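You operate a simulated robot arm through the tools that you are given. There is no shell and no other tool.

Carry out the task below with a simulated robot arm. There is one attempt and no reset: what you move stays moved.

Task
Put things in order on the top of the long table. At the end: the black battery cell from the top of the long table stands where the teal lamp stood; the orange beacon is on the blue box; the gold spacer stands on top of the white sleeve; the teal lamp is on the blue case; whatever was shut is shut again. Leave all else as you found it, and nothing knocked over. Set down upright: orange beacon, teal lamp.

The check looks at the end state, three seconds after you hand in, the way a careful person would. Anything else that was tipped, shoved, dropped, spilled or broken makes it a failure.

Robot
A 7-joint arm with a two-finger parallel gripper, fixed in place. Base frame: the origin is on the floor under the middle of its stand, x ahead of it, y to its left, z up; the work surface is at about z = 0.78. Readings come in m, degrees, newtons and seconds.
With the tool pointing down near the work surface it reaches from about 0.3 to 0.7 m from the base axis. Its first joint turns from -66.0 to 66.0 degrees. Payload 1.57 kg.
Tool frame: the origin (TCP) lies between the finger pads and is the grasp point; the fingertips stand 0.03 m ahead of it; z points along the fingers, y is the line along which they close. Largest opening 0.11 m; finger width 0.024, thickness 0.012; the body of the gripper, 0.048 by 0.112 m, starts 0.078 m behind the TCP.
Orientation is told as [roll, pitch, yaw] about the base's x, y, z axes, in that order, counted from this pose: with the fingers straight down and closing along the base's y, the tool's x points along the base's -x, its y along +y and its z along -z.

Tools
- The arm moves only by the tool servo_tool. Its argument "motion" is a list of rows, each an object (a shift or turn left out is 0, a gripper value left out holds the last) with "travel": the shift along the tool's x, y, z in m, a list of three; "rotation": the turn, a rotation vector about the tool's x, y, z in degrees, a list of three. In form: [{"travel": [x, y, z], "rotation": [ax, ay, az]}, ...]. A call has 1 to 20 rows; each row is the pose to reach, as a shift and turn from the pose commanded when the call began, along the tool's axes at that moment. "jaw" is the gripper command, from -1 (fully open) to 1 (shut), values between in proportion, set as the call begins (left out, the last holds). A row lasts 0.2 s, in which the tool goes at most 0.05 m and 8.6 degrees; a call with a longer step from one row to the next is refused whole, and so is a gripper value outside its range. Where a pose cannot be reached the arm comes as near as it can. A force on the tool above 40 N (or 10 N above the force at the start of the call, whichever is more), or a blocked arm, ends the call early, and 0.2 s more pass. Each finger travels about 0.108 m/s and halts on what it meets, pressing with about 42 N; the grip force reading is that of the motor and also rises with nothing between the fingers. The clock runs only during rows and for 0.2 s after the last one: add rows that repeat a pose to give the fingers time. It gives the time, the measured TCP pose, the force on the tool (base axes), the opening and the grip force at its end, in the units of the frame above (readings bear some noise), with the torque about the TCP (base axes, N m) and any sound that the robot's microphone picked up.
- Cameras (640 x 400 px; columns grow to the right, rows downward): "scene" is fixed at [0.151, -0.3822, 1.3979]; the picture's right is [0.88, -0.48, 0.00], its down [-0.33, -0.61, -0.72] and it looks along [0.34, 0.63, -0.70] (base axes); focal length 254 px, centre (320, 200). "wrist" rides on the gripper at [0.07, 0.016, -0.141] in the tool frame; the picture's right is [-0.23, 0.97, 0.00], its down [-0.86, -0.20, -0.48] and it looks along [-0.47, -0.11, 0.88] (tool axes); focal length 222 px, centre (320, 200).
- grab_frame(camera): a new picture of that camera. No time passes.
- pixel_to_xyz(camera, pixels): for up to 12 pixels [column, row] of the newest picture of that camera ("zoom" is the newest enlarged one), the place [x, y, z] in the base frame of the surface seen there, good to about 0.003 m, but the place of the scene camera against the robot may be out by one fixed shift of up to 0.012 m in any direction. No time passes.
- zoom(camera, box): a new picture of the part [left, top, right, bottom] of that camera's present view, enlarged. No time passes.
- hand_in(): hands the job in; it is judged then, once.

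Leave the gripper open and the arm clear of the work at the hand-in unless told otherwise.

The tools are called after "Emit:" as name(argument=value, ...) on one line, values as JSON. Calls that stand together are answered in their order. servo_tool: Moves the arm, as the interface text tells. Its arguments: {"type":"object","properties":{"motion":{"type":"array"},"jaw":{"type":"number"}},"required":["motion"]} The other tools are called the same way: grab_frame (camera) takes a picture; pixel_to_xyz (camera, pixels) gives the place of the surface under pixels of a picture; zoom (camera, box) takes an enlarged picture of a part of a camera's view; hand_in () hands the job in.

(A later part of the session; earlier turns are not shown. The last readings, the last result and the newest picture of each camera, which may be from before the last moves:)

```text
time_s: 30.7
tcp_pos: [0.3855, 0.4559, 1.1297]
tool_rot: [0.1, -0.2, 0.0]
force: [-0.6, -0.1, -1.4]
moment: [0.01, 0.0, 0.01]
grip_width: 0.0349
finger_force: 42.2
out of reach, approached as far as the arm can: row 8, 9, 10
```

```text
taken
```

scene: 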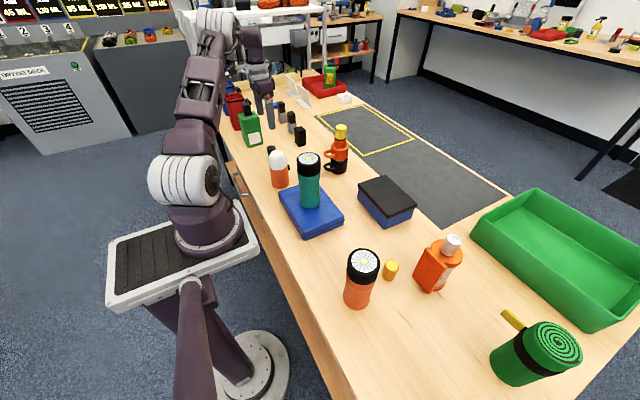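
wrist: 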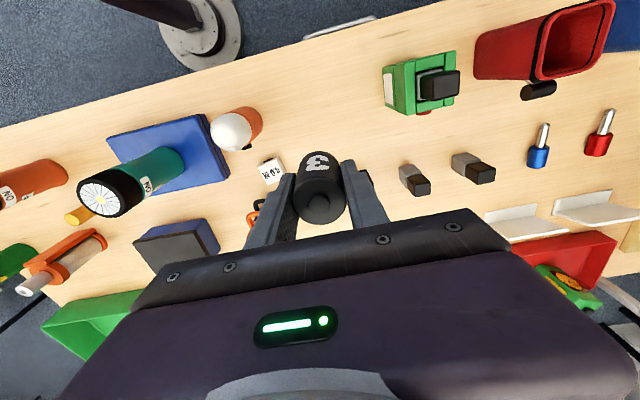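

The arm was at its upper reach limit (z 1.13), which is fine. The cell is held. I'll carry it across toward (0.36, -0.33) at about z=1.10; the lamp's top is now 0.99, and the cell's bottom will be about 1.06.

Emit:
servo_tool(motion=[{"travel": [0.004, -0.035, 0.025]}, {"travel": [0.006, -0.08, 0.035]}, {"travel": [0.008, -0.125, 0.035]}, {"travel": [0.01, -0.17, 0.035]}, {"travel": [0.012, -0.217, 0.035]}, {"travel": [0.014, -0.264, 0.035]}, {"travel": [0.016, -0.311, 0.035]}, {"travel": [0.018, -0.358, 0.035]}, {"travel": [0.02, -0.405, 0.035]}, {"travel": [0.022, -0.452, 0.035]}, {"travel": [0.024, -0.499, 0.035]}, {"travel": [0.026, -0.546, 0.035]}, {"travel": [0.028, -0.593, 0.035]}, {"travel": [0.03, -0.64, 0.035]}, {"travel": [0.03, -0.687, 0.035]}, {"travel": [0.03, -0.734, 0.035]}, {"travel": [0.03, -0.77, 0.035]}, {"travel": [0.03, -0.785, 0.035]}, {"travel": [0.03, -0.785, 0.035]}])

Emit:
grab_frame(camera="wrist")

Emit:
grab_frame(camera="scene")

```text
time_s: 34.5
tcp_pos: [0.4216, 0.4437, 1.1388]
tool_rot: [3.6, -2.0, 6.0]
force: [3.0, -1.2, -0.3]
moment: [0.16, 0.25, 0.01]
grip_width: 0.0349
finger_force: 42.0
out of reach, approached as far as the arm can: row 1, 2, 3, 4, 5, 6, 7, 8, 9, 10, 11, 12, 13, 14, 15, 16, 17, 18
stopped in row 19: the force on the tool passed its limit at 64 N (the readings are from after the stop); the commanded pose is now the measured one
```

```text
taken
```

wrist: 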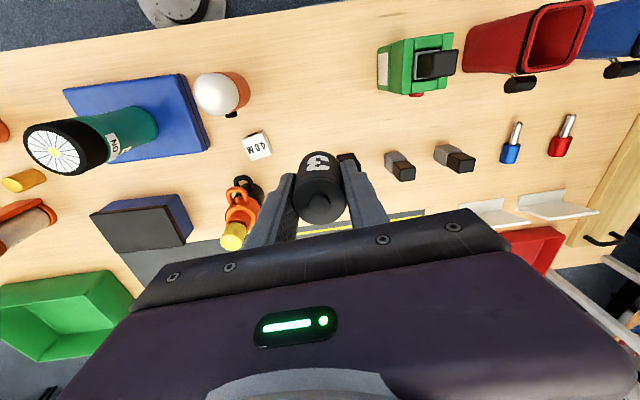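

```text
taken
```

scene: 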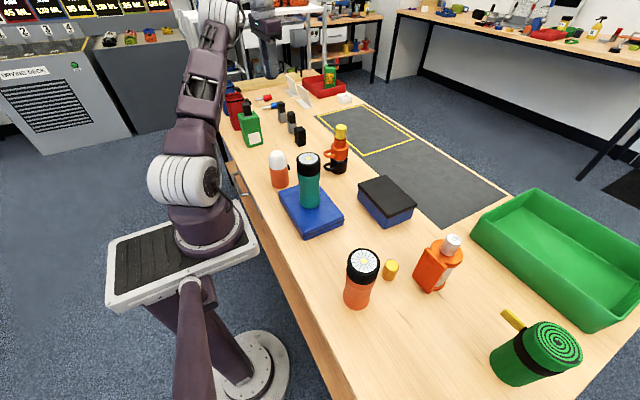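

The arm got stuck near its extended limit: pose (0.422, 0.444, 1.139) with a slight tilt. The cell is still held and nothing on the table has moved. I'll go gently straight down while undoing the tilt.

Emit:
servo_tool(motion=[{"travel": [0, 0, 0.02]}, {"travel": [0.0, 0, 0.04]}, {"travel": [0.0, 0, 0.06], "rotation": [0.9, 0.5, 1.5]}, {"travel": [0.0, 0, 0.08], "rotation": [1.8, 1.0, 3.0]}, {"travel": [0.0, 0, 0.09], "rotation": [2.7, 1.5, 4.5]}, {"travel": [0.0, 0, 0.09], "rotation": [3.6, 2.0, 6.0]}, {"travel": [0.0, 0, 0.09], "rotation": [3.6, 2.0, 6.0]}])

Emit:
grab_frame(camera="wrist")

```text
time_s: 36.1
tcp_pos: [0.4241, 0.4504, 1.0489]
tool_rot: [0.1, 0.2, 0.0]
force: [0.8, 1.0, -0.7]
moment: [0.0, -0.02, 0.02]
grip_width: 0.0346
finger_force: 42.3
```

```text
taken
```

wrist: 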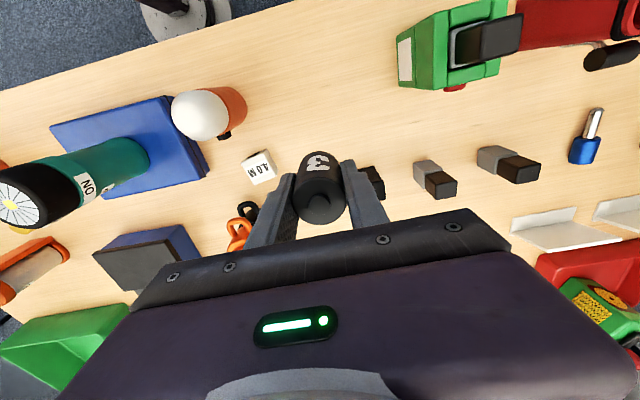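

Recovered: level at (0.424, 0.450, 1.049) with the cell still held. Now I'll move inward and up to z≈1.10 while crossing to (0.36, -0.33).

Emit:
servo_tool(motion=[{"travel": [0.02, -0.03, -0.01]}, {"travel": [0.035, -0.07, -0.02]}, {"travel": [0.045, -0.115, -0.03]}, {"travel": [0.05, -0.16, -0.045]}, {"travel": [0.05, -0.205, -0.05]}, {"travel": [0.05, -0.25, -0.051]}, {"travel": [0.051, -0.297, -0.051]}, {"travel": [0.052, -0.344, -0.051]}, {"travel": [0.053, -0.391, -0.051]}, {"travel": [0.054, -0.438, -0.051]}, {"travel": [0.055, -0.485, -0.051]}, {"travel": [0.056, -0.532, -0.051]}, {"travel": [0.058, -0.579, -0.051]}, {"travel": [0.06, -0.626, -0.051]}, {"travel": [0.062, -0.673, -0.051]}, {"travel": [0.064, -0.72, -0.051]}, {"travel": [0.064, -0.76, -0.051]}, {"travel": [0.064, -0.78, -0.051]}, {"travel": [0.064, -0.78, -0.051]}])

Emit:
grab_frame(camera="wrist")

Emit:
grab_frame(camera="scene")

```text
time_s: 40.1
tcp_pos: [0.36, -0.3297, 1.0994]
tool_rot: [0.1, 0.2, 0.1]
force: [-0.5, 1.0, -2.4]
moment: [0.01, 0.01, 0.01]
grip_width: 0.0346
finger_force: 41.9
```

```text
taken
```

wrist: 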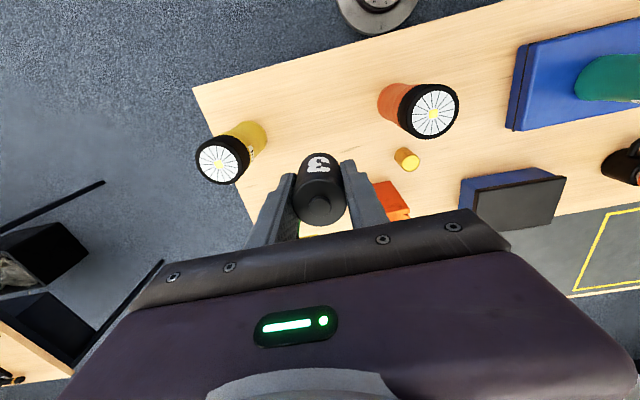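

```text
taken
```

scene: 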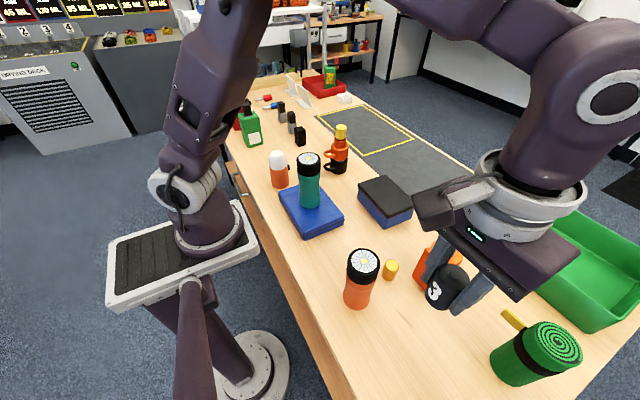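

The cell is right over the teal lamp's old place. I'll lower to TCP z≈0.825, about 6 mm above contact.

Emit:
servo_tool(motion=[{"travel": [0, 0, 0.03]}, {"travel": [0, 0, 0.075]}, {"travel": [0, 0, 0.12]}, {"travel": [0, 0, 0.165]}, {"travel": [0, 0, 0.205]}, {"travel": [0, 0, 0.24]}, {"travel": [0, 0, 0.265]}, {"travel": [0, 0, 0.274]}, {"travel": [0, 0, 0.274]}, {"travel": [0, 0, 0.274]}])

Emit:
grab_frame(camera="wrist")

Emit:
zoom(camera="scene", box=[320, 220, 520, 400])

```text
time_s: 42.4
tcp_pos: [0.3596, -0.3294, 0.8251]
tool_rot: [0.1, 0.1, -0.1]
force: [-0.8, -0.1, -1.5]
moment: [-0.01, 0.01, 0.0]
grip_width: 0.0346
finger_force: 42.3
```

```text
taken
```

wrist: 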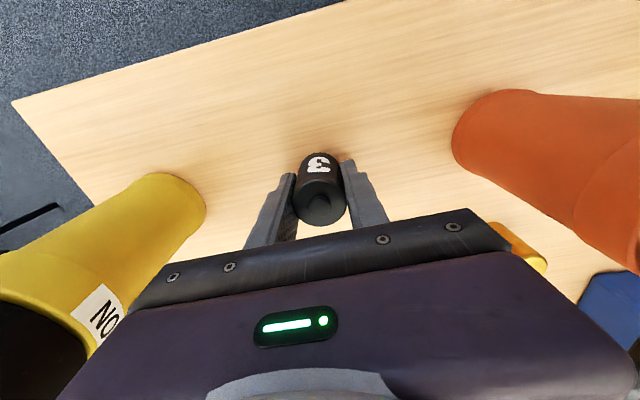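

```text
2.22 times, centred on (420, 310) of scene
```

zoom: 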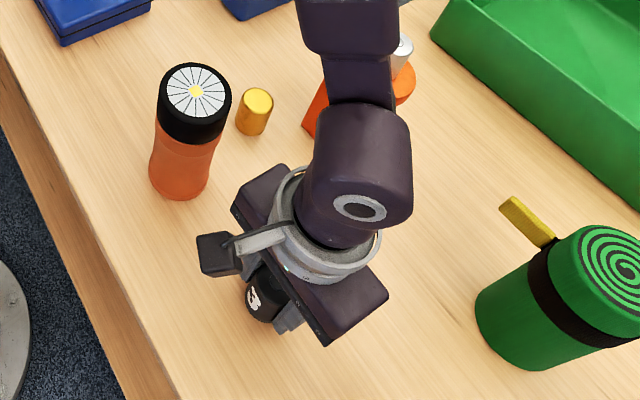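

Everything is clear around it. I'll lower 5 mm slowly.

Emit:
servo_tool(motion=[{"travel": [0, 0, 0.001]}, {"travel": [0, 0, 0.002]}, {"travel": [0, 0, 0.003]}, {"travel": [0, 0, 0.004]}, {"travel": [0, 0, 0.005]}, {"travel": [0, 0, 0.005]}])

```text
time_s: 43.8
tcp_pos: [0.3596, -0.329, 0.8192]
tool_rot: [0.1, 0.2, 0.1]
force: [0.0, -0.2, -1.5]
moment: [-0.03, -0.03, 0.0]
grip_width: 0.0347
finger_force: 41.4
```

Still in the air, almost touching. I'll go about 1 mm more in small rows.

Emit:
servo_tool(motion=[{"travel": [0, 0, 0.0004]}, {"travel": [0, 0, 0.0008]}, {"travel": [0, 0, 0.0011]}, {"travel": [0, 0, 0.0011]}])

```text
time_s: 44.8
tcp_pos: [0.3588, -0.3297, 0.8186]
tool_rot: [0.1, 0.1, 0.1]
force: [0.9, 0.6, -2.4]
moment: [-0.02, 0.04, 0.02]
grip_width: 0.0347
finger_force: 41.9
```

Emit:
servo_tool(motion=[{"travel": [0, 0, 0.0004]}, {"travel": [0, 0, 0.0008]}, {"travel": [0, 0, 0.0008]}])

```text
time_s: 45.5
tcp_pos: [0.3595, -0.3286, 0.8172]
tool_rot: [0.1, 0.0, 0.0]
force: [-0.1, 0.9, 5.7]
moment: [0.02, -0.09, 0.02]
grip_width: 0.0347
finger_force: 41.8
```

There is light contact, about +7 N upward. I'll open the fingers now.

Emit:
servo_tool(motion=[{"travel": [0, 0, 0]}, {"travel": [0, 0, 0]}, {"travel": [0, 0, 0]}, {"travel": [0, 0, 0]}], jaw=-1)

Emit:
grab_frame(camera="wrist")

```text
time_s: 46.5
tcp_pos: [0.3594, -0.3303, 0.8175]
tool_rot: [0.1, 0.1, -0.1]
force: [0.0, -0.5, 0.0]
moment: [-0.03, -0.01, -0.02]
grip_width: 0.11
finger_force: 0.0
```

```text
taken
```

wrist: 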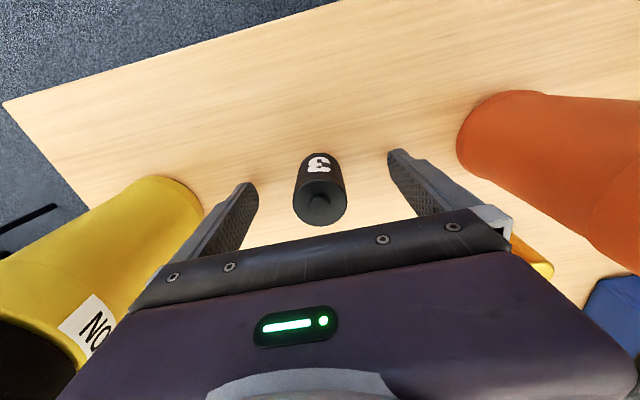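

The cell stands where the lamp stood. I'll rise straight up, then move toward the gold spacer near (0.470, -0.175), staying high.

Emit:
servo_tool(motion=[{"travel": [0, 0, -0.02]}, {"travel": [0, 0, -0.06]}, {"travel": [0, 0, -0.105]}, {"travel": [0, 0, -0.15]}, {"travel": [0, 0, -0.195]}, {"travel": [0, 0, -0.24]}, {"travel": [0, 0, -0.27]}, {"travel": [-0.02, 0.03, -0.28]}, {"travel": [-0.04, 0.06, -0.28]}, {"travel": [-0.065, 0.095, -0.27]}, {"travel": [-0.09, 0.125, -0.25]}, {"travel": [-0.11, 0.155, -0.22]}, {"travel": [-0.11, 0.155, -0.2]}, {"travel": [-0.11, 0.155, -0.2]}])

Emit:
grab_frame(camera="wrist")

Emit:
grab_frame(camera="scene")

```text
time_s: 49.5
tcp_pos: [0.4707, -0.1751, 1.0167]
tool_rot: [0.1, 0.2, 0.0]
force: [-0.1, -0.6, 0.4]
moment: [0.01, 0.01, 0.02]
grip_width: 0.1102
finger_force: 0.1
```

```text
taken
```

wrist: 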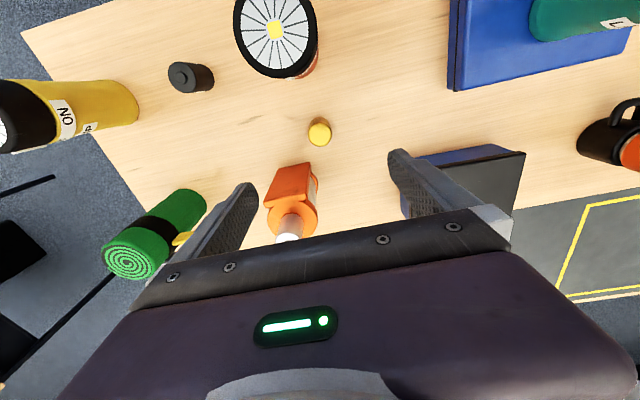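

```text
taken
```

scene: 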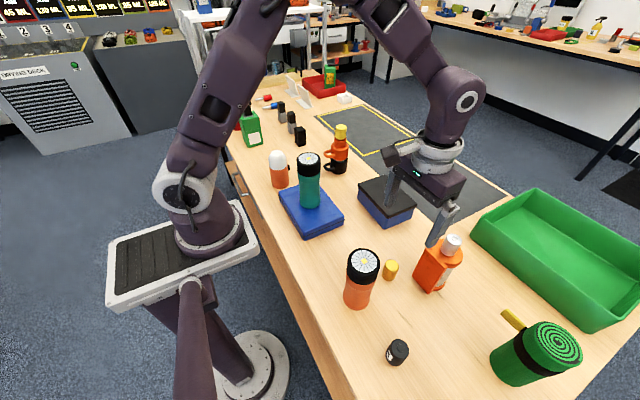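

The cell stands upright at scene (398,352). Now I'll measure the spacer at wrist (319,132) and the orange bottle beside it.

Emit:
zoom(camera="wrist", box=[260, 90, 380, 250])

Emit:
pixel_to_xyz(camera="wrist", pixels=[[320, 134], [310, 132], [329, 132], [320, 143], [320, 125], [319, 120], [280, 165], [307, 164], [268, 200], [300, 215], [315, 205], [288, 235]])

Emit:
zoom(camera="scene", box=[340, 220, 500, 320])

```text
2.50 times, centred on (320, 170) of wrist
```

zoom: 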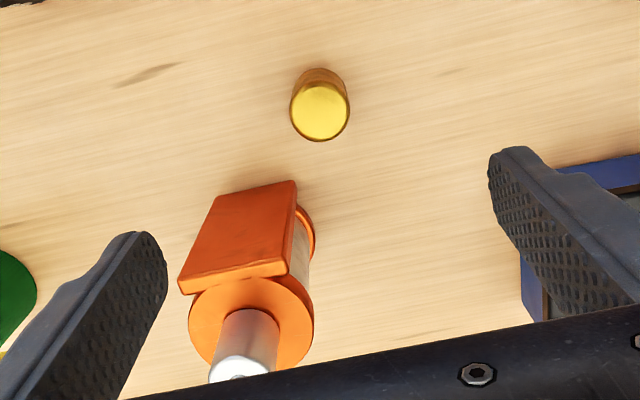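

```text
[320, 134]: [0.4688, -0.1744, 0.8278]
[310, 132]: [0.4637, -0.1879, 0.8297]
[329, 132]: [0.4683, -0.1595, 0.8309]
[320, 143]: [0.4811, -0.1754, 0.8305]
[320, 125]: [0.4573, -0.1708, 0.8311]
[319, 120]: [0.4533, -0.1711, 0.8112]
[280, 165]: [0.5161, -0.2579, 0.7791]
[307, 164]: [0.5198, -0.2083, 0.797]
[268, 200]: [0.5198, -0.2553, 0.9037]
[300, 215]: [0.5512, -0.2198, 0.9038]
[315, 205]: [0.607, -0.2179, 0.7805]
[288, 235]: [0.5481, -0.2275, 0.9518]
```

```text
4.00 times, centred on (420, 270) of scene
```

zoom: 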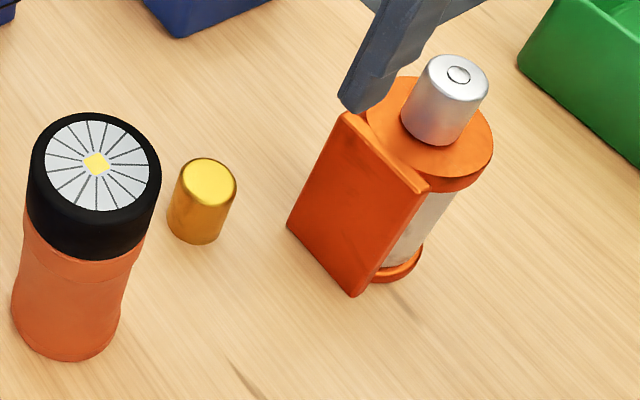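

The spacer is centred at (0.469, -0.1735), radius about 0.015, top at 0.83. At yaw 0 the camera block would come down over the orange lamp's head, so I'll yaw -45° here. That also keeps the gripper body clear of the orange bottle. I'll narrow the opening to about 0.07.

Emit:
servo_tool(motion=[{"travel": [0.0017, 0.0016, 0], "rotation": [0, 0, 7.5]}, {"travel": [0.0017, 0.0016, 0], "rotation": [0, 0, 15]}, {"travel": [0.0017, 0.0016, 0], "rotation": [0, 0, 22.5]}, {"travel": [0.0017, 0.0016, 0], "rotation": [0, 0, 30]}, {"travel": [0.0017, 0.0016, 0], "rotation": [0, 0, 37.5]}, {"travel": [0.0017, 0.0016, 0], "rotation": [0, 0, 45]}, {"travel": [0.0017, 0.0016, 0], "rotation": [0, 0, 45]}, {"travel": [0.0017, 0.0016, 0], "rotation": [0, 0, 45]}], jaw=-0.273)

Emit:
grab_frame(camera="wrist")

Emit:
zoom(camera="scene", box=[330, 130, 520, 320])

```text
time_s: 51.4
tcp_pos: [0.4669, -0.1734, 1.0182]
tool_rot: [0.0, 0.2, -45.1]
force: [-0.2, -0.6, 0.4]
moment: [0.04, -0.04, 0.0]
grip_width: 0.0699
finger_force: 0.0
```

```text
taken
```

wrist: 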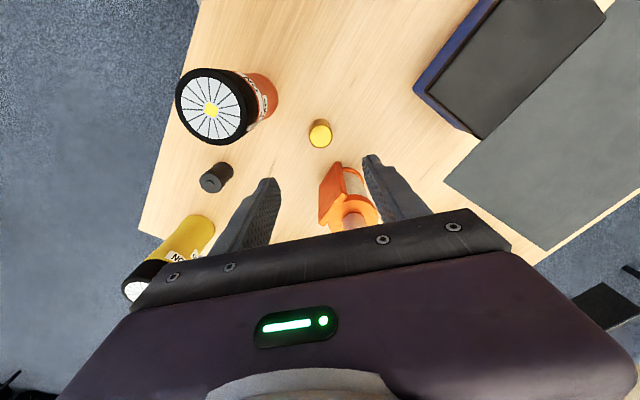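

```text
2.11 times, centred on (425, 225) of scene
```

zoom: 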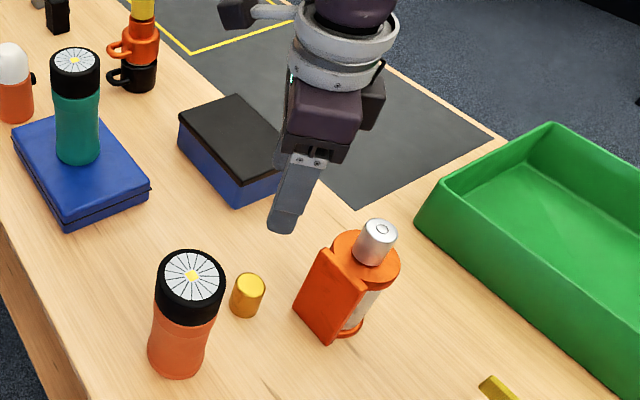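

Yaw is -45°. I'll check the spacer position in this view; the tool axis at z=0.83 should be (320.4,135).

Emit:
zoom(camera="wrist", box=[280, 100, 360, 180])

Emit:
pixel_to_xyz(camera="wrist", pixels=[[320, 136], [311, 135], [329, 135], [320, 143], [320, 128], [345, 195], [330, 165], [355, 170], [210, 110], [240, 120]])

```text
5.00 times, centred on (320, 140) of wrist
```

zoom: 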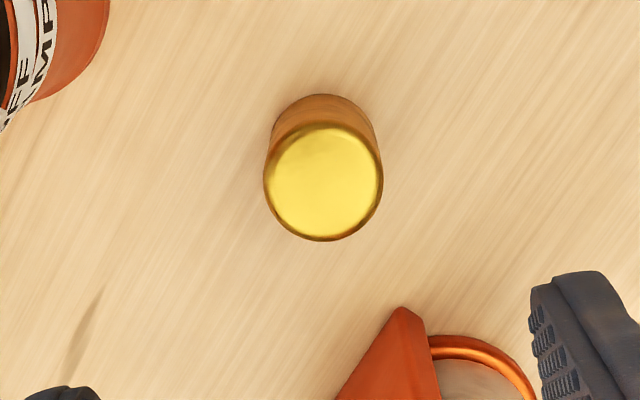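

```text
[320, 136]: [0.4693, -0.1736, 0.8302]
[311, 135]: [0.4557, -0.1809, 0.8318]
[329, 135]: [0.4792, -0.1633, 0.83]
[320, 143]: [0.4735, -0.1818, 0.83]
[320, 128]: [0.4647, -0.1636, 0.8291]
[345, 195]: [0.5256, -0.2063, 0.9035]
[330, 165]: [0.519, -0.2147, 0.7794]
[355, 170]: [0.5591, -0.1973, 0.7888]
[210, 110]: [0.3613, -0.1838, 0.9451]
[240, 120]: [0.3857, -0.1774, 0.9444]
```

The spacer is within 2 mm of the tool axis. I'll shift 1.5 mm and descend 0.20 m to TCP z≈0.818.

Emit:
servo_tool(motion=[{"travel": [-0.0015, 0, 0.03]}, {"travel": [-0.0015, 0, 0.07]}, {"travel": [-0.0015, 0, 0.11]}, {"travel": [-0.0015, 0, 0.145]}, {"travel": [-0.0015, 0, 0.175]}, {"travel": [-0.0015, 0, 0.192]}, {"travel": [-0.0015, 0, 0.2]}, {"travel": [-0.0015, 0, 0.2]}, {"travel": [-0.0015, 0, 0.2]}])

Emit:
grab_frame(camera="wrist")

Emit:
zoom(camera="scene", box=[330, 180, 490, 320])

```text
time_s: 53.4
tcp_pos: [0.4685, -0.1732, 0.8178]
tool_rot: [0.0, 0.2, -45.0]
force: [0.4, 0.5, 0.4]
moment: [-0.01, 0.01, -0.01]
grip_width: 0.0701
finger_force: 0.0
```

```text
taken
```

wrist: 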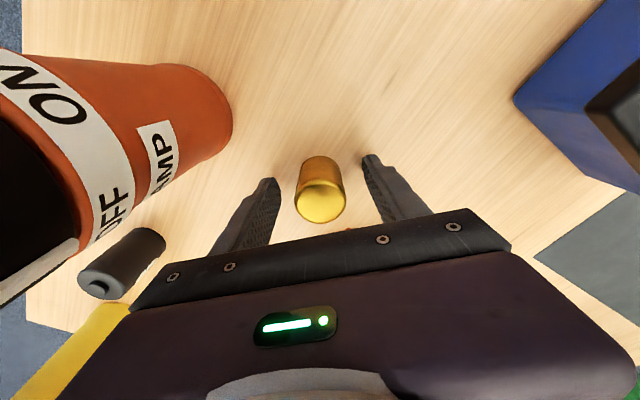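

```text
2.86 times, centred on (410, 250) of scene
```

zoom: 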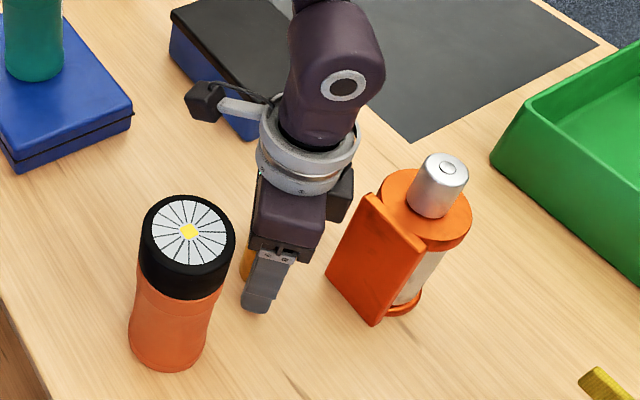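

The spacer is centred between the fingers at (320,205), with clearance all around. I'll close.

Emit:
servo_tool(motion=[{"travel": [0, 0, 0]}, {"travel": [0, 0, 0]}, {"travel": [0, 0, 0]}, {"travel": [0, 0, 0]}], jaw=1)

Emit:
servo_tool(motion=[{"travel": [0, 0, -0.01]}, {"travel": [0, 0, -0.04]}, {"travel": [0, 0, -0.08]}, {"travel": [0, 0, -0.12]}, {"travel": [0, 0, -0.16]}, {"travel": [0, 0, -0.2]}, {"travel": [0, 0, -0.24]}, {"travel": [0, 0, -0.27]}, {"travel": [0, 0, -0.28]}, {"travel": [0, 0, -0.28]}])

Emit:
grab_frame(camera="wrist")

```text
time_s: 54.4
tcp_pos: [0.4684, -0.1738, 0.8181]
tool_rot: [0.1, 0.1, -45.0]
force: [0.7, 1.4, 0.4]
moment: [-0.01, -0.06, 0.02]
grip_width: 0.0349
finger_force: 41.7
```

```text
time_s: 56.5
tcp_pos: [0.4683, -0.1741, 1.0992]
tool_rot: [-0.1, 0.1, -45.0]
force: [-0.7, -0.2, -1.2]
moment: [0.01, -0.02, -0.02]
grip_width: 0.0348
finger_force: 41.9
```

```text
taken
```

wrist: 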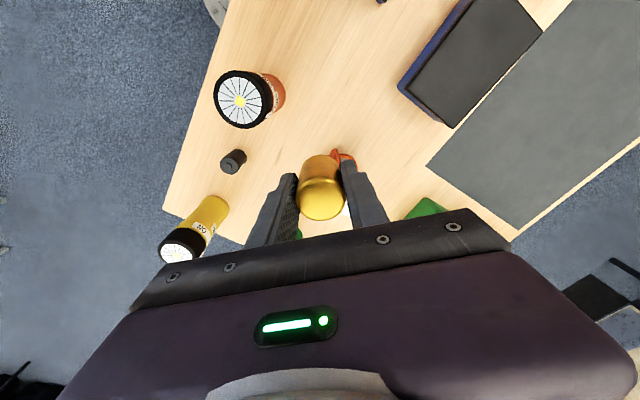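

The spacer is held at an opening of 0.035 and lifted. I'll move +0.5 m in y to above the sleeve while turning the yaw back to 0.

Emit:
servo_tool(motion=[{"travel": [0.0322, 0.0322, 0.002], "rotation": [0, 0, -4.1]}, {"travel": [0.0643, 0.0643, 0.004], "rotation": [0, 0, -8.2]}, {"travel": [0.0964, 0.0964, 0.006], "rotation": [0, 0, -12.3]}, {"travel": [0.1286, 0.1286, 0.008], "rotation": [0, 0, -16.4]}, {"travel": [0.1607, 0.1607, 0.01], "rotation": [0, 0, -20.5]}, {"travel": [0.1929, 0.1929, 0.012], "rotation": [0, 0, -24.6]}, {"travel": [0.225, 0.225, 0.014], "rotation": [0, 0, -28.7]}, {"travel": [0.2572, 0.2572, 0.016], "rotation": [0, 0, -32.8]}, {"travel": [0.2893, 0.2893, 0.018], "rotation": [0, 0, -36.9]}, {"travel": [0.3215, 0.3215, 0.02], "rotation": [0, 0, -41]}, {"travel": [0.3536, 0.3536, 0.02], "rotation": [0, 0, -45]}, {"travel": [0.3536, 0.3536, 0.02], "rotation": [0, 0, -45]}, {"travel": [0.3536, 0.3536, 0.02], "rotation": [0, 0, -45]}])

Emit:
grab_frame(camera="wrist")

Emit:
grab_frame(camera="scene")

```text
time_s: 59.4
tcp_pos: [0.4699, 0.3273, 1.0788]
tool_rot: [0.1, 0.2, 0.0]
force: [-0.9, -0.2, -1.9]
moment: [-0.01, -0.02, -0.02]
grip_width: 0.0347
finger_force: 41.8
```

```text
taken
```

wrist: 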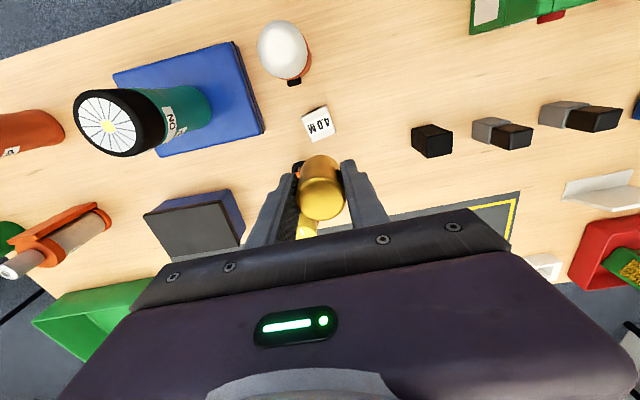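

```text
taken
```

scene: 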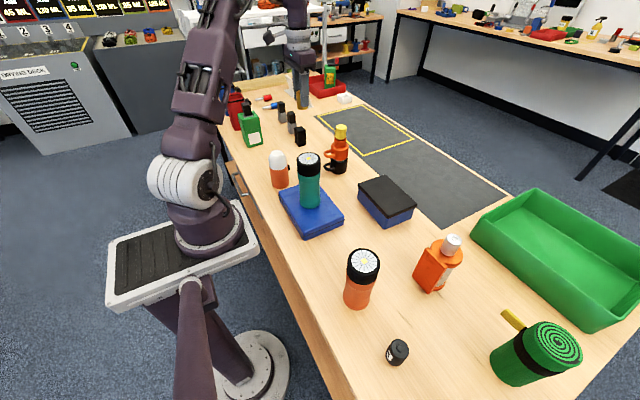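

The sleeve's top is at wrist (318,124). I'll enlarge it and measure its corners, and also the mug stack near it.

Emit:
zoom(camera="wrist", box=[280, 90, 360, 170])

Emit:
pixel_to_xyz(camera="zoom", pixels=[[310, 125], [235, 105], [365, 65], [400, 145], [275, 185], [320, 120], [300, 60], [240, 95], [355, 55], [390, 148], [285, 180], [225, 350]])

Emit:
pixel_to_xyz(camera="wrist", pixels=[[318, 124], [297, 168], [308, 230], [300, 235], [298, 175], [430, 140], [280, 50], [295, 82], [285, 20], [283, 75]])

Emit:
pixel_to_xyz(camera="scene", pixels=[[340, 127], [341, 140], [338, 152], [326, 154], [328, 164], [340, 168], [306, 166], [345, 150], [305, 163], [300, 169], [312, 168], [306, 174]])

```text
5.00 times, centred on (320, 130) of wrist
```

zoom: 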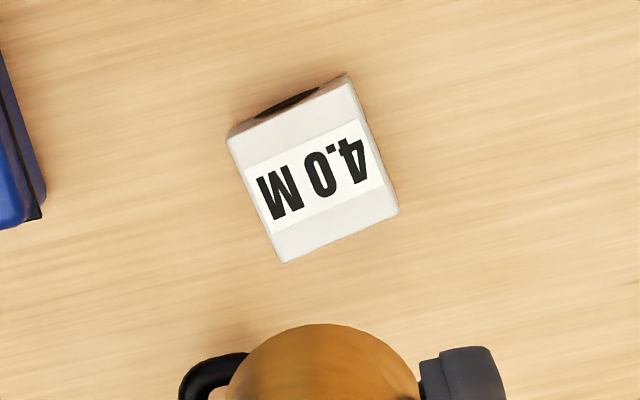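

```text
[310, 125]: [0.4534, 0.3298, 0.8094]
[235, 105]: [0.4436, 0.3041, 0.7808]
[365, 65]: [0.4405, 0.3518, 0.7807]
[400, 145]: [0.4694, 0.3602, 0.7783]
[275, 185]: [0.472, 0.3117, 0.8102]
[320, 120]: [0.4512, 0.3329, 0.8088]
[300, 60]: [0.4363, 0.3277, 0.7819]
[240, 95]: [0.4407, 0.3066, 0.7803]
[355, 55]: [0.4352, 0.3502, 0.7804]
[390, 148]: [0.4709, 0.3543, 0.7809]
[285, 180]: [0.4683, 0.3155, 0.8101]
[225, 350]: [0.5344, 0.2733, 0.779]
```

```text
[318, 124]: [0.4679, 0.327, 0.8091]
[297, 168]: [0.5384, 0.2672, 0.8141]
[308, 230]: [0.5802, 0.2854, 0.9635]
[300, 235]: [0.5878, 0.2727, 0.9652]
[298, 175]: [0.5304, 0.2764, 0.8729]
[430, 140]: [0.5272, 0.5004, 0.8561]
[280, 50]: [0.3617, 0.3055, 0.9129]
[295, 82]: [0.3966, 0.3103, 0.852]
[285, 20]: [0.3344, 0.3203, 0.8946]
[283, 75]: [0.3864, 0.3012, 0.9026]
```

```text
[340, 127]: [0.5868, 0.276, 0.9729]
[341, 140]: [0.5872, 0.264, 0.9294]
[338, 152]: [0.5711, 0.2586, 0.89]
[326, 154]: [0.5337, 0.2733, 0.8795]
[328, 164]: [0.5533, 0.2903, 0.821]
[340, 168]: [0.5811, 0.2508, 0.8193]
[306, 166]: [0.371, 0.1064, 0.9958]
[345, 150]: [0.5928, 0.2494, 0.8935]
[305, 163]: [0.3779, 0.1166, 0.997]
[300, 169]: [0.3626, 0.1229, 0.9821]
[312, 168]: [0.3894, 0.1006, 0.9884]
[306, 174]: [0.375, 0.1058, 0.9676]
```

The sleeve's top corners in that picture are about (232,140), (350,80), (397,208) and (286,260). I'll measure just inside each.

Emit:
zoom(camera="wrist", box=[280, 90, 360, 170])

Emit:
pixel_to_xyz(camera="zoom", pixels=[[236, 144], [348, 86], [392, 205], [288, 255], [316, 172], [233, 200], [375, 140], [340, 232], [290, 112]])

```text
5.00 times, centred on (320, 130) of wrist
```

zoom: 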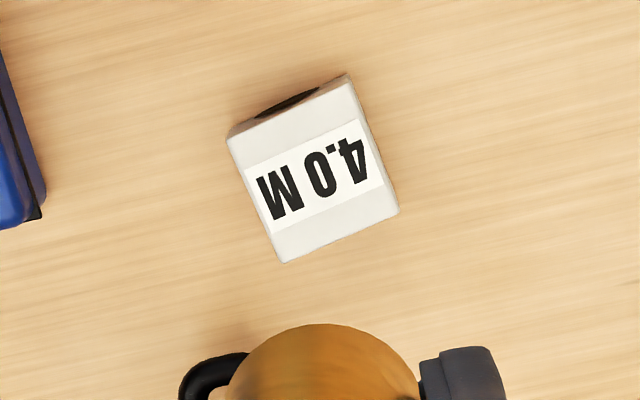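

```text
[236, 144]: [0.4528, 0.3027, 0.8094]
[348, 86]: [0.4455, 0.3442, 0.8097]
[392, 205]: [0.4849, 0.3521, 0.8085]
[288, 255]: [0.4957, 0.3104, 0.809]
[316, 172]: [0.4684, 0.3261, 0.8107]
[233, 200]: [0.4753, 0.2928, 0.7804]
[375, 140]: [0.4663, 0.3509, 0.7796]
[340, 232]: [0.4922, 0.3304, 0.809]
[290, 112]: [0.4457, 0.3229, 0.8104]
```

The sleeve's top centre is about (0.469, 0.327, 0.8095), and the tool is already over it. I'll lower to TCP z≈0.856, with the spacer's bottom about 8 mm above the sleeve.

Emit:
servo_tool(motion=[{"travel": [0.0005, 0, 0.03]}, {"travel": [0.0005, 0, 0.07]}, {"travel": [0.0005, 0, 0.11]}, {"travel": [0.0005, 0, 0.15]}, {"travel": [0.0005, 0, 0.185]}, {"travel": [0.0005, 0, 0.21]}, {"travel": [0.0005, 0, 0.2225]}, {"travel": [0.0005, 0, 0.2225]}, {"travel": [0.0005, 0, 0.2225]}])

Emit:
grab_frame(camera="wrist")

Emit:
zoom(camera="scene", box=[250, 90, 390, 200])

```text
time_s: 61.4
tcp_pos: [0.4687, 0.3263, 0.8565]
tool_rot: [0.0, 0.2, 0.0]
force: [0.7, -1.0, -1.1]
moment: [0.03, -0.01, 0.0]
grip_width: 0.035
finger_force: 42.1
```

```text
taken
```

wrist: 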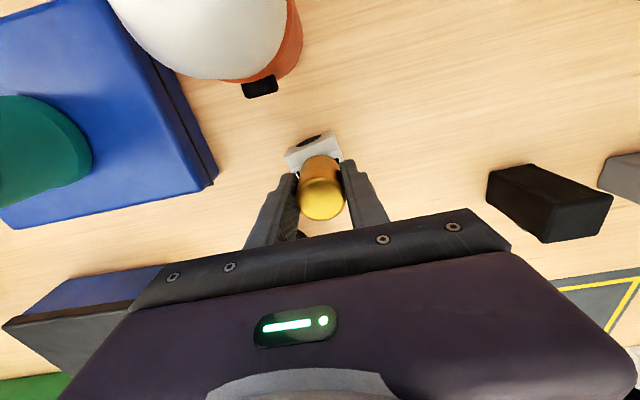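

```text
3.64 times, centred on (320, 145) of scene
```

zoom: 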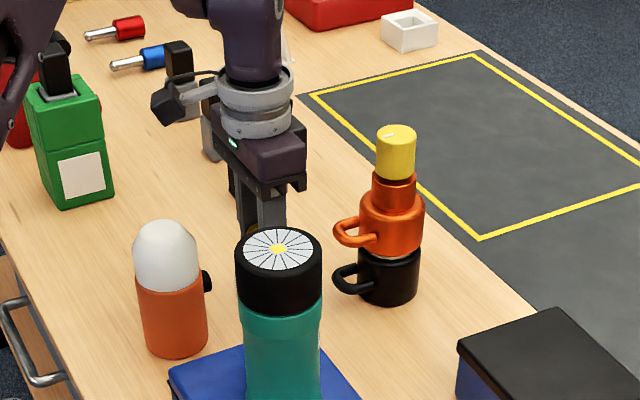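

I'll check alignment by enlarging the wrist view around the spacer and sleeve.

Emit:
zoom(camera="wrist", box=[270, 110, 370, 240])

Emit:
pixel_to_xyz(camera="wrist", pixels=[[292, 158], [335, 148], [310, 152], [338, 154], [295, 164], [320, 205], [305, 205], [338, 205], [320, 218], [320, 190]])

```text
3.08 times, centred on (320, 175) of wrist
```

zoom: 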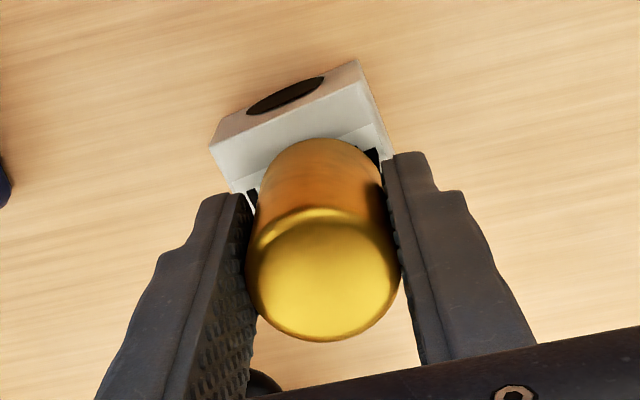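

```text
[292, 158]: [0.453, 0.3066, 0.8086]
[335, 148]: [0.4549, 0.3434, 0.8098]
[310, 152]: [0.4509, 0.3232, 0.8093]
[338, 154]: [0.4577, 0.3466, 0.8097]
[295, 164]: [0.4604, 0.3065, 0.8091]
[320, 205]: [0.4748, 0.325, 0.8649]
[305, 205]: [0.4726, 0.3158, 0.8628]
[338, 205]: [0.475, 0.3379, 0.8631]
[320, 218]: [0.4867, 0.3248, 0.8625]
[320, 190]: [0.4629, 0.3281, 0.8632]
```

The spacer is centred over the sleeve. I'll lower 5 mm slowly.

Emit:
servo_tool(motion=[{"travel": [0, 0, 0.001]}, {"travel": [0, 0, 0.002]}, {"travel": [0, 0, 0.003]}, {"travel": [0, 0, 0.004]}, {"travel": [0, 0, 0.005]}, {"travel": [0, 0, 0.005]}])

```text
time_s: 62.8
tcp_pos: [0.4688, 0.3249, 0.851]
tool_rot: [0.2, 0.1, 0.1]
force: [-0.7, -1.3, 12.0]
moment: [-0.1, 0.02, 0.0]
grip_width: 0.0349
finger_force: 41.9
```

There is contact at about 13 N. I'll ease up 0.5 mm and open to about 0.07.

Emit:
servo_tool(motion=[{"travel": [0, 0, -0.0006]}, {"travel": [0, 0, -0.0006]}])

Emit:
servo_tool(motion=[{"travel": [0, 0, 0]}, {"travel": [0, 0, 0]}, {"travel": [0, 0, 0]}], jaw=-0.273)

Emit:
zoom(camera="wrist", box=[240, 100, 400, 250])

```text
time_s: 63.4
tcp_pos: [0.4686, 0.3266, 0.8512]
tool_rot: [0.0, 0.1, 0.0]
force: [1.7, 0.6, 6.3]
moment: [0.0, -0.11, 0.02]
grip_width: 0.0348
finger_force: 42.3
```

```text
time_s: 64.2
tcp_pos: [0.4689, 0.3254, 0.8516]
tool_rot: [0.2, 0.3, 0.0]
force: [-0.9, -0.3, -0.3]
moment: [0.01, -0.01, 0.01]
grip_width: 0.0698
finger_force: 0.0
```

```text
2.67 times, centred on (320, 175) of wrist
```

zoom: 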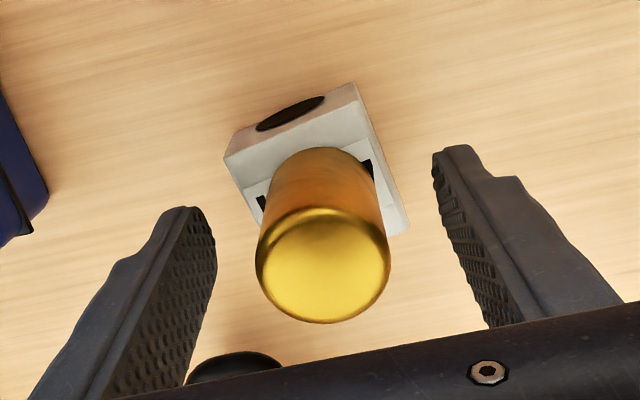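

The spacer stands on the sleeve. I'll rise straight up 0.2 m, open fully, and look again.

Emit:
servo_tool(motion=[{"travel": [0, 0, -0.01]}, {"travel": [0, 0, -0.03]}, {"travel": [0, 0, -0.06]}, {"travel": [0, 0, -0.1]}, {"travel": [0, 0, -0.14]}, {"travel": [0, 0, -0.18]}, {"travel": [0, 0, -0.2]}, {"travel": [0, 0, -0.2]}])

Emit:
servo_tool(motion=[{"travel": [0.03, -0.005, -0.01]}, {"travel": [0.07, -0.01, -0.01]}, {"travel": [0.1, -0.018, -0.01]}, {"travel": [0.113, -0.02, -0.01]}, {"travel": [0.113, -0.02, -0.01]}], jaw=-1)

Emit:
grab_frame(camera="wrist")

Emit:
zoom(camera="scene", box=[250, 90, 390, 200])

```text
time_s: 66.0
tcp_pos: [0.4698, 0.3259, 1.0524]
tool_rot: [0.1, 0.2, 0.0]
force: [-0.2, 0.3, 0.3]
moment: [-0.01, 0.0, -0.01]
grip_width: 0.0699
finger_force: 0.1
```

```text
time_s: 67.2
tcp_pos: [0.3562, 0.3076, 1.0622]
tool_rot: [0.2, 0.3, 0.0]
force: [-0.8, 0.1, 0.1]
moment: [0.03, 0.01, 0.0]
grip_width: 0.1101
finger_force: 0.1
```

```text
taken
```

wrist: 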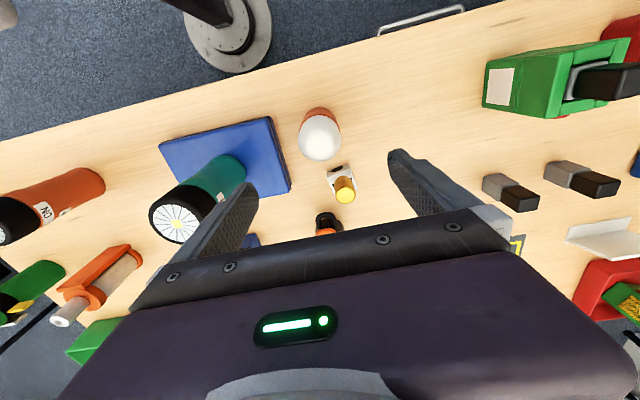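

```text
3.64 times, centred on (320, 145) of scene
```

zoom: 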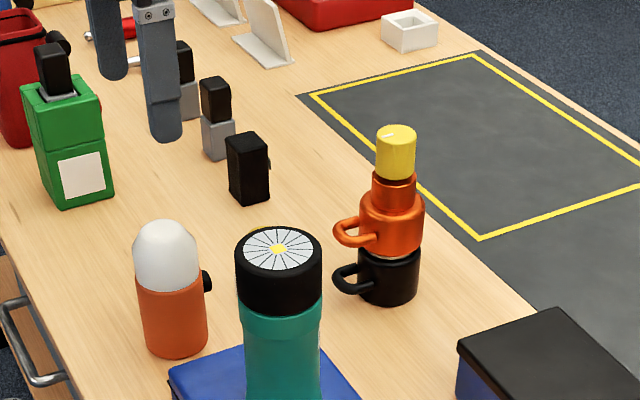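

The spacer sits on the sleeve, at wrist (343,188). Now the beacon at (319,137): I'll enlarge and measure it.

Emit:
zoom(camera="wrist", box=[280, 90, 380, 210])

Emit:
pixel_to_xyz(camera="wrist", pixels=[[319, 140], [300, 140], [339, 140], [319, 158], [319, 122], [319, 110], [318, 116], [308, 112], [331, 113], [343, 196], [335, 168], [354, 172]])

Emit:
pixel_to_xyz(camera="scene", pixels=[[287, 155], [287, 166], [287, 170], [288, 180], [281, 180], [296, 180], [306, 168], [288, 187]])

```text
3.33 times, centred on (330, 150) of wrist
```

zoom: 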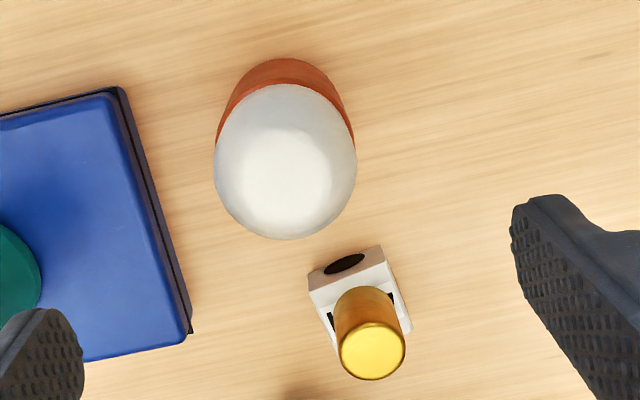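

```text
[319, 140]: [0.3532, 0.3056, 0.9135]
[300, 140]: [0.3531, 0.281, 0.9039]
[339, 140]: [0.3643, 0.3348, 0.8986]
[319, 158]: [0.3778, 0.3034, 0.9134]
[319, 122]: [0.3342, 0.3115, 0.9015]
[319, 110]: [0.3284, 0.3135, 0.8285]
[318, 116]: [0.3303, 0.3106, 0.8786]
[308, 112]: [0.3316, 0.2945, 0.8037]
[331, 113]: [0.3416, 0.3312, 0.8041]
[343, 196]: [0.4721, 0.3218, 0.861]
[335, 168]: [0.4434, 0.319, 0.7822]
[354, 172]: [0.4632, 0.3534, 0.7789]
```

```text
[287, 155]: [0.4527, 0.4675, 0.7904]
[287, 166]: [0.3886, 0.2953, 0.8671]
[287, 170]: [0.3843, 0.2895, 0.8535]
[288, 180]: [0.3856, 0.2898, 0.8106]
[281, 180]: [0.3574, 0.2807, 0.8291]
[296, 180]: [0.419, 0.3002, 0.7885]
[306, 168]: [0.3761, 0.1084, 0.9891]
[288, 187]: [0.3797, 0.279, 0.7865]
```

The beacon is centred near (0.357, 0.306), radius about 0.034, with its dome top at about 0.917. The knob points to +x, so closing along y avoids it. I'll narrow the opening to about 0.095 to keep the finger clear of the blue case's edge, and descend to TCP z≈0.852.

Emit:
servo_tool(motion=[{"travel": [-0.001, -0.0014, 0.0]}, {"travel": [-0.001, -0.0014, 0.04]}, {"travel": [-0.001, -0.0014, 0.08]}, {"travel": [-0.001, -0.0014, 0.12]}, {"travel": [-0.001, -0.0014, 0.15]}, {"travel": [-0.001, -0.0014, 0.15]}], jaw=-0.727)

Emit:
grab_frame(camera="wrist")

Emit:
zoom(camera="scene", box=[230, 90, 370, 220])

```text
time_s: 68.5
tcp_pos: [0.3568, 0.3042, 0.9111]
tool_rot: [0.1, 0.2, 0.0]
force: [1.0, -0.2, -0.1]
moment: [-0.01, 0.03, 0.02]
grip_width: 0.0948
finger_force: 0.1
```

```text
taken
```

wrist: 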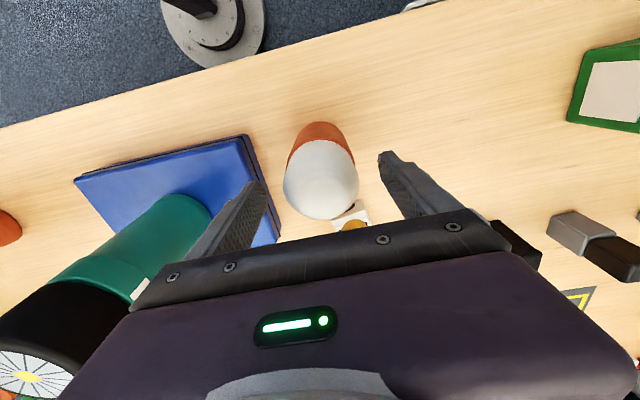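

```text
3.08 times, centred on (300, 155) of scene
```

zoom: 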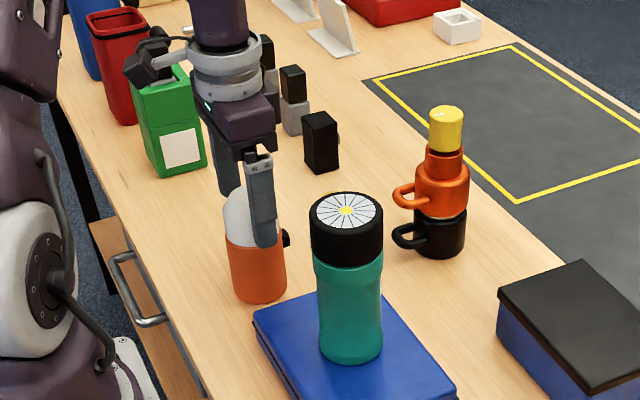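

The dome is centred at (321,180) between the fingers. I'll descend 0.059 m more to TCP z≈0.852.

Emit:
servo_tool(motion=[{"travel": [0, 0.0005, 0.02]}, {"travel": [0, 0.0005, 0.04]}, {"travel": [0, 0.0005, 0.052]}, {"travel": [0, 0.0005, 0.059]}, {"travel": [0, 0.0005, 0.059]}])

Emit:
grab_frame(camera="wrist")

Emit:
zoom(camera="scene", box=[230, 90, 370, 220])

```text
time_s: 69.8
tcp_pos: [0.3563, 0.3054, 0.8528]
tool_rot: [0.1, 0.2, -0.1]
force: [-0.3, 0.0, 0.2]
moment: [-0.02, 0.02, 0.0]
grip_width: 0.0951
finger_force: 0.0
```

```text
taken
```

wrist: 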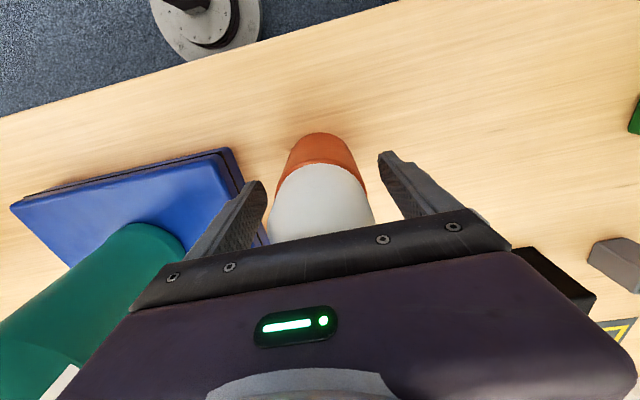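

```text
3.08 times, centred on (300, 155) of scene
```

zoom: 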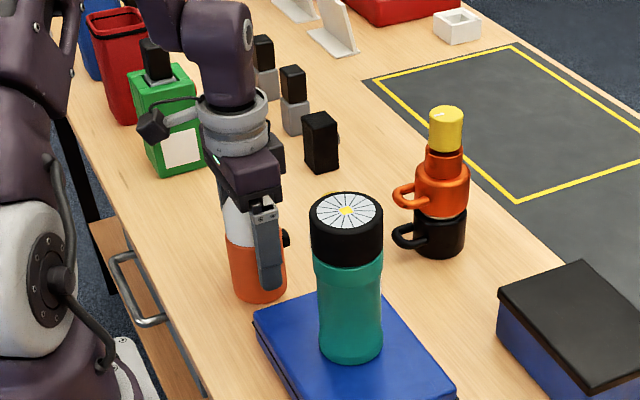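

The body is clear above the dome and there is no contact force. I'll close on the beacon.

Emit:
servo_tool(motion=[{"travel": [0, 0, 0]}, {"travel": [0, 0, 0]}, {"travel": [0, 0, 0]}, {"travel": [0, 0, 0]}], jaw=1)

Emit:
grab_frame(camera="wrist")

```text
time_s: 70.8
tcp_pos: [0.3568, 0.3055, 0.8525]
tool_rot: [0.2, 0.2, 0.0]
force: [0.1, -0.8, 0.0]
moment: [-0.11, -0.01, -0.04]
grip_width: 0.0632
finger_force: 42.0
```

```text
taken
```

wrist: 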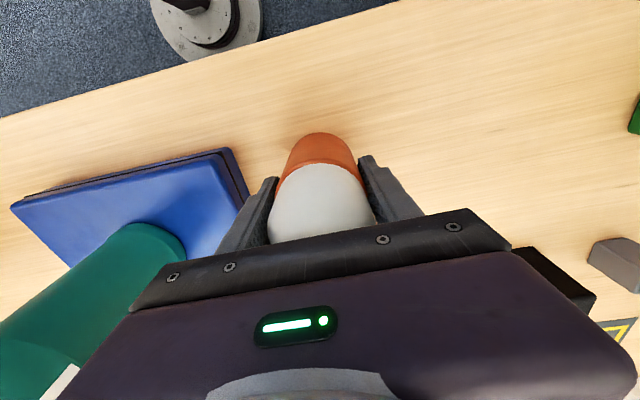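

Gripped at 0.063. I'll lift straight up 0.24 m.

Emit:
servo_tool(motion=[{"travel": [0, 0, -0.01]}, {"travel": [0, 0, -0.03]}, {"travel": [0, 0, -0.07]}, {"travel": [0, 0, -0.11]}, {"travel": [0, 0, -0.15]}, {"travel": [0, 0, -0.19]}, {"travel": [0, 0, -0.225]}, {"travel": [0, 0, -0.24]}, {"travel": [0, 0, -0.24]}])

Emit:
grab_frame(camera="wrist")

Emit:
grab_frame(camera="scene")

```text
time_s: 72.8
tcp_pos: [0.3576, 0.3053, 1.095]
tool_rot: [0.1, 0.1, 0.0]
force: [-0.6, 0.3, -1.8]
moment: [-0.02, 0.01, -0.02]
grip_width: 0.0631
finger_force: 42.0
```

```text
taken
```

wrist: 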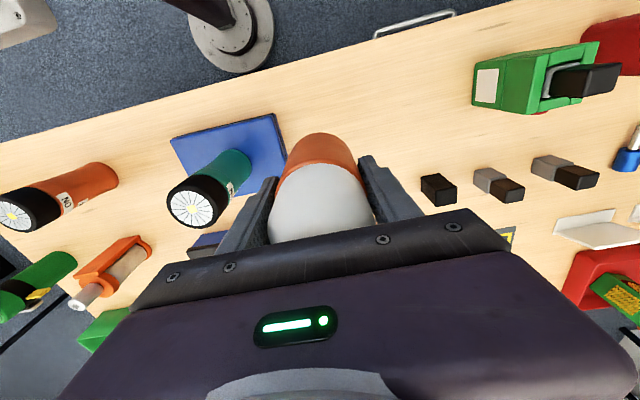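

```text
taken
```

scene: 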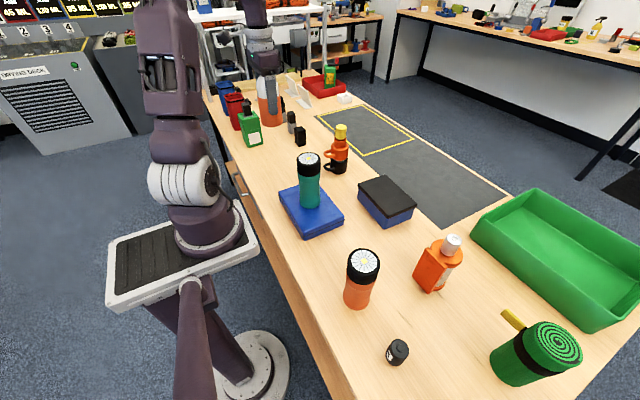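

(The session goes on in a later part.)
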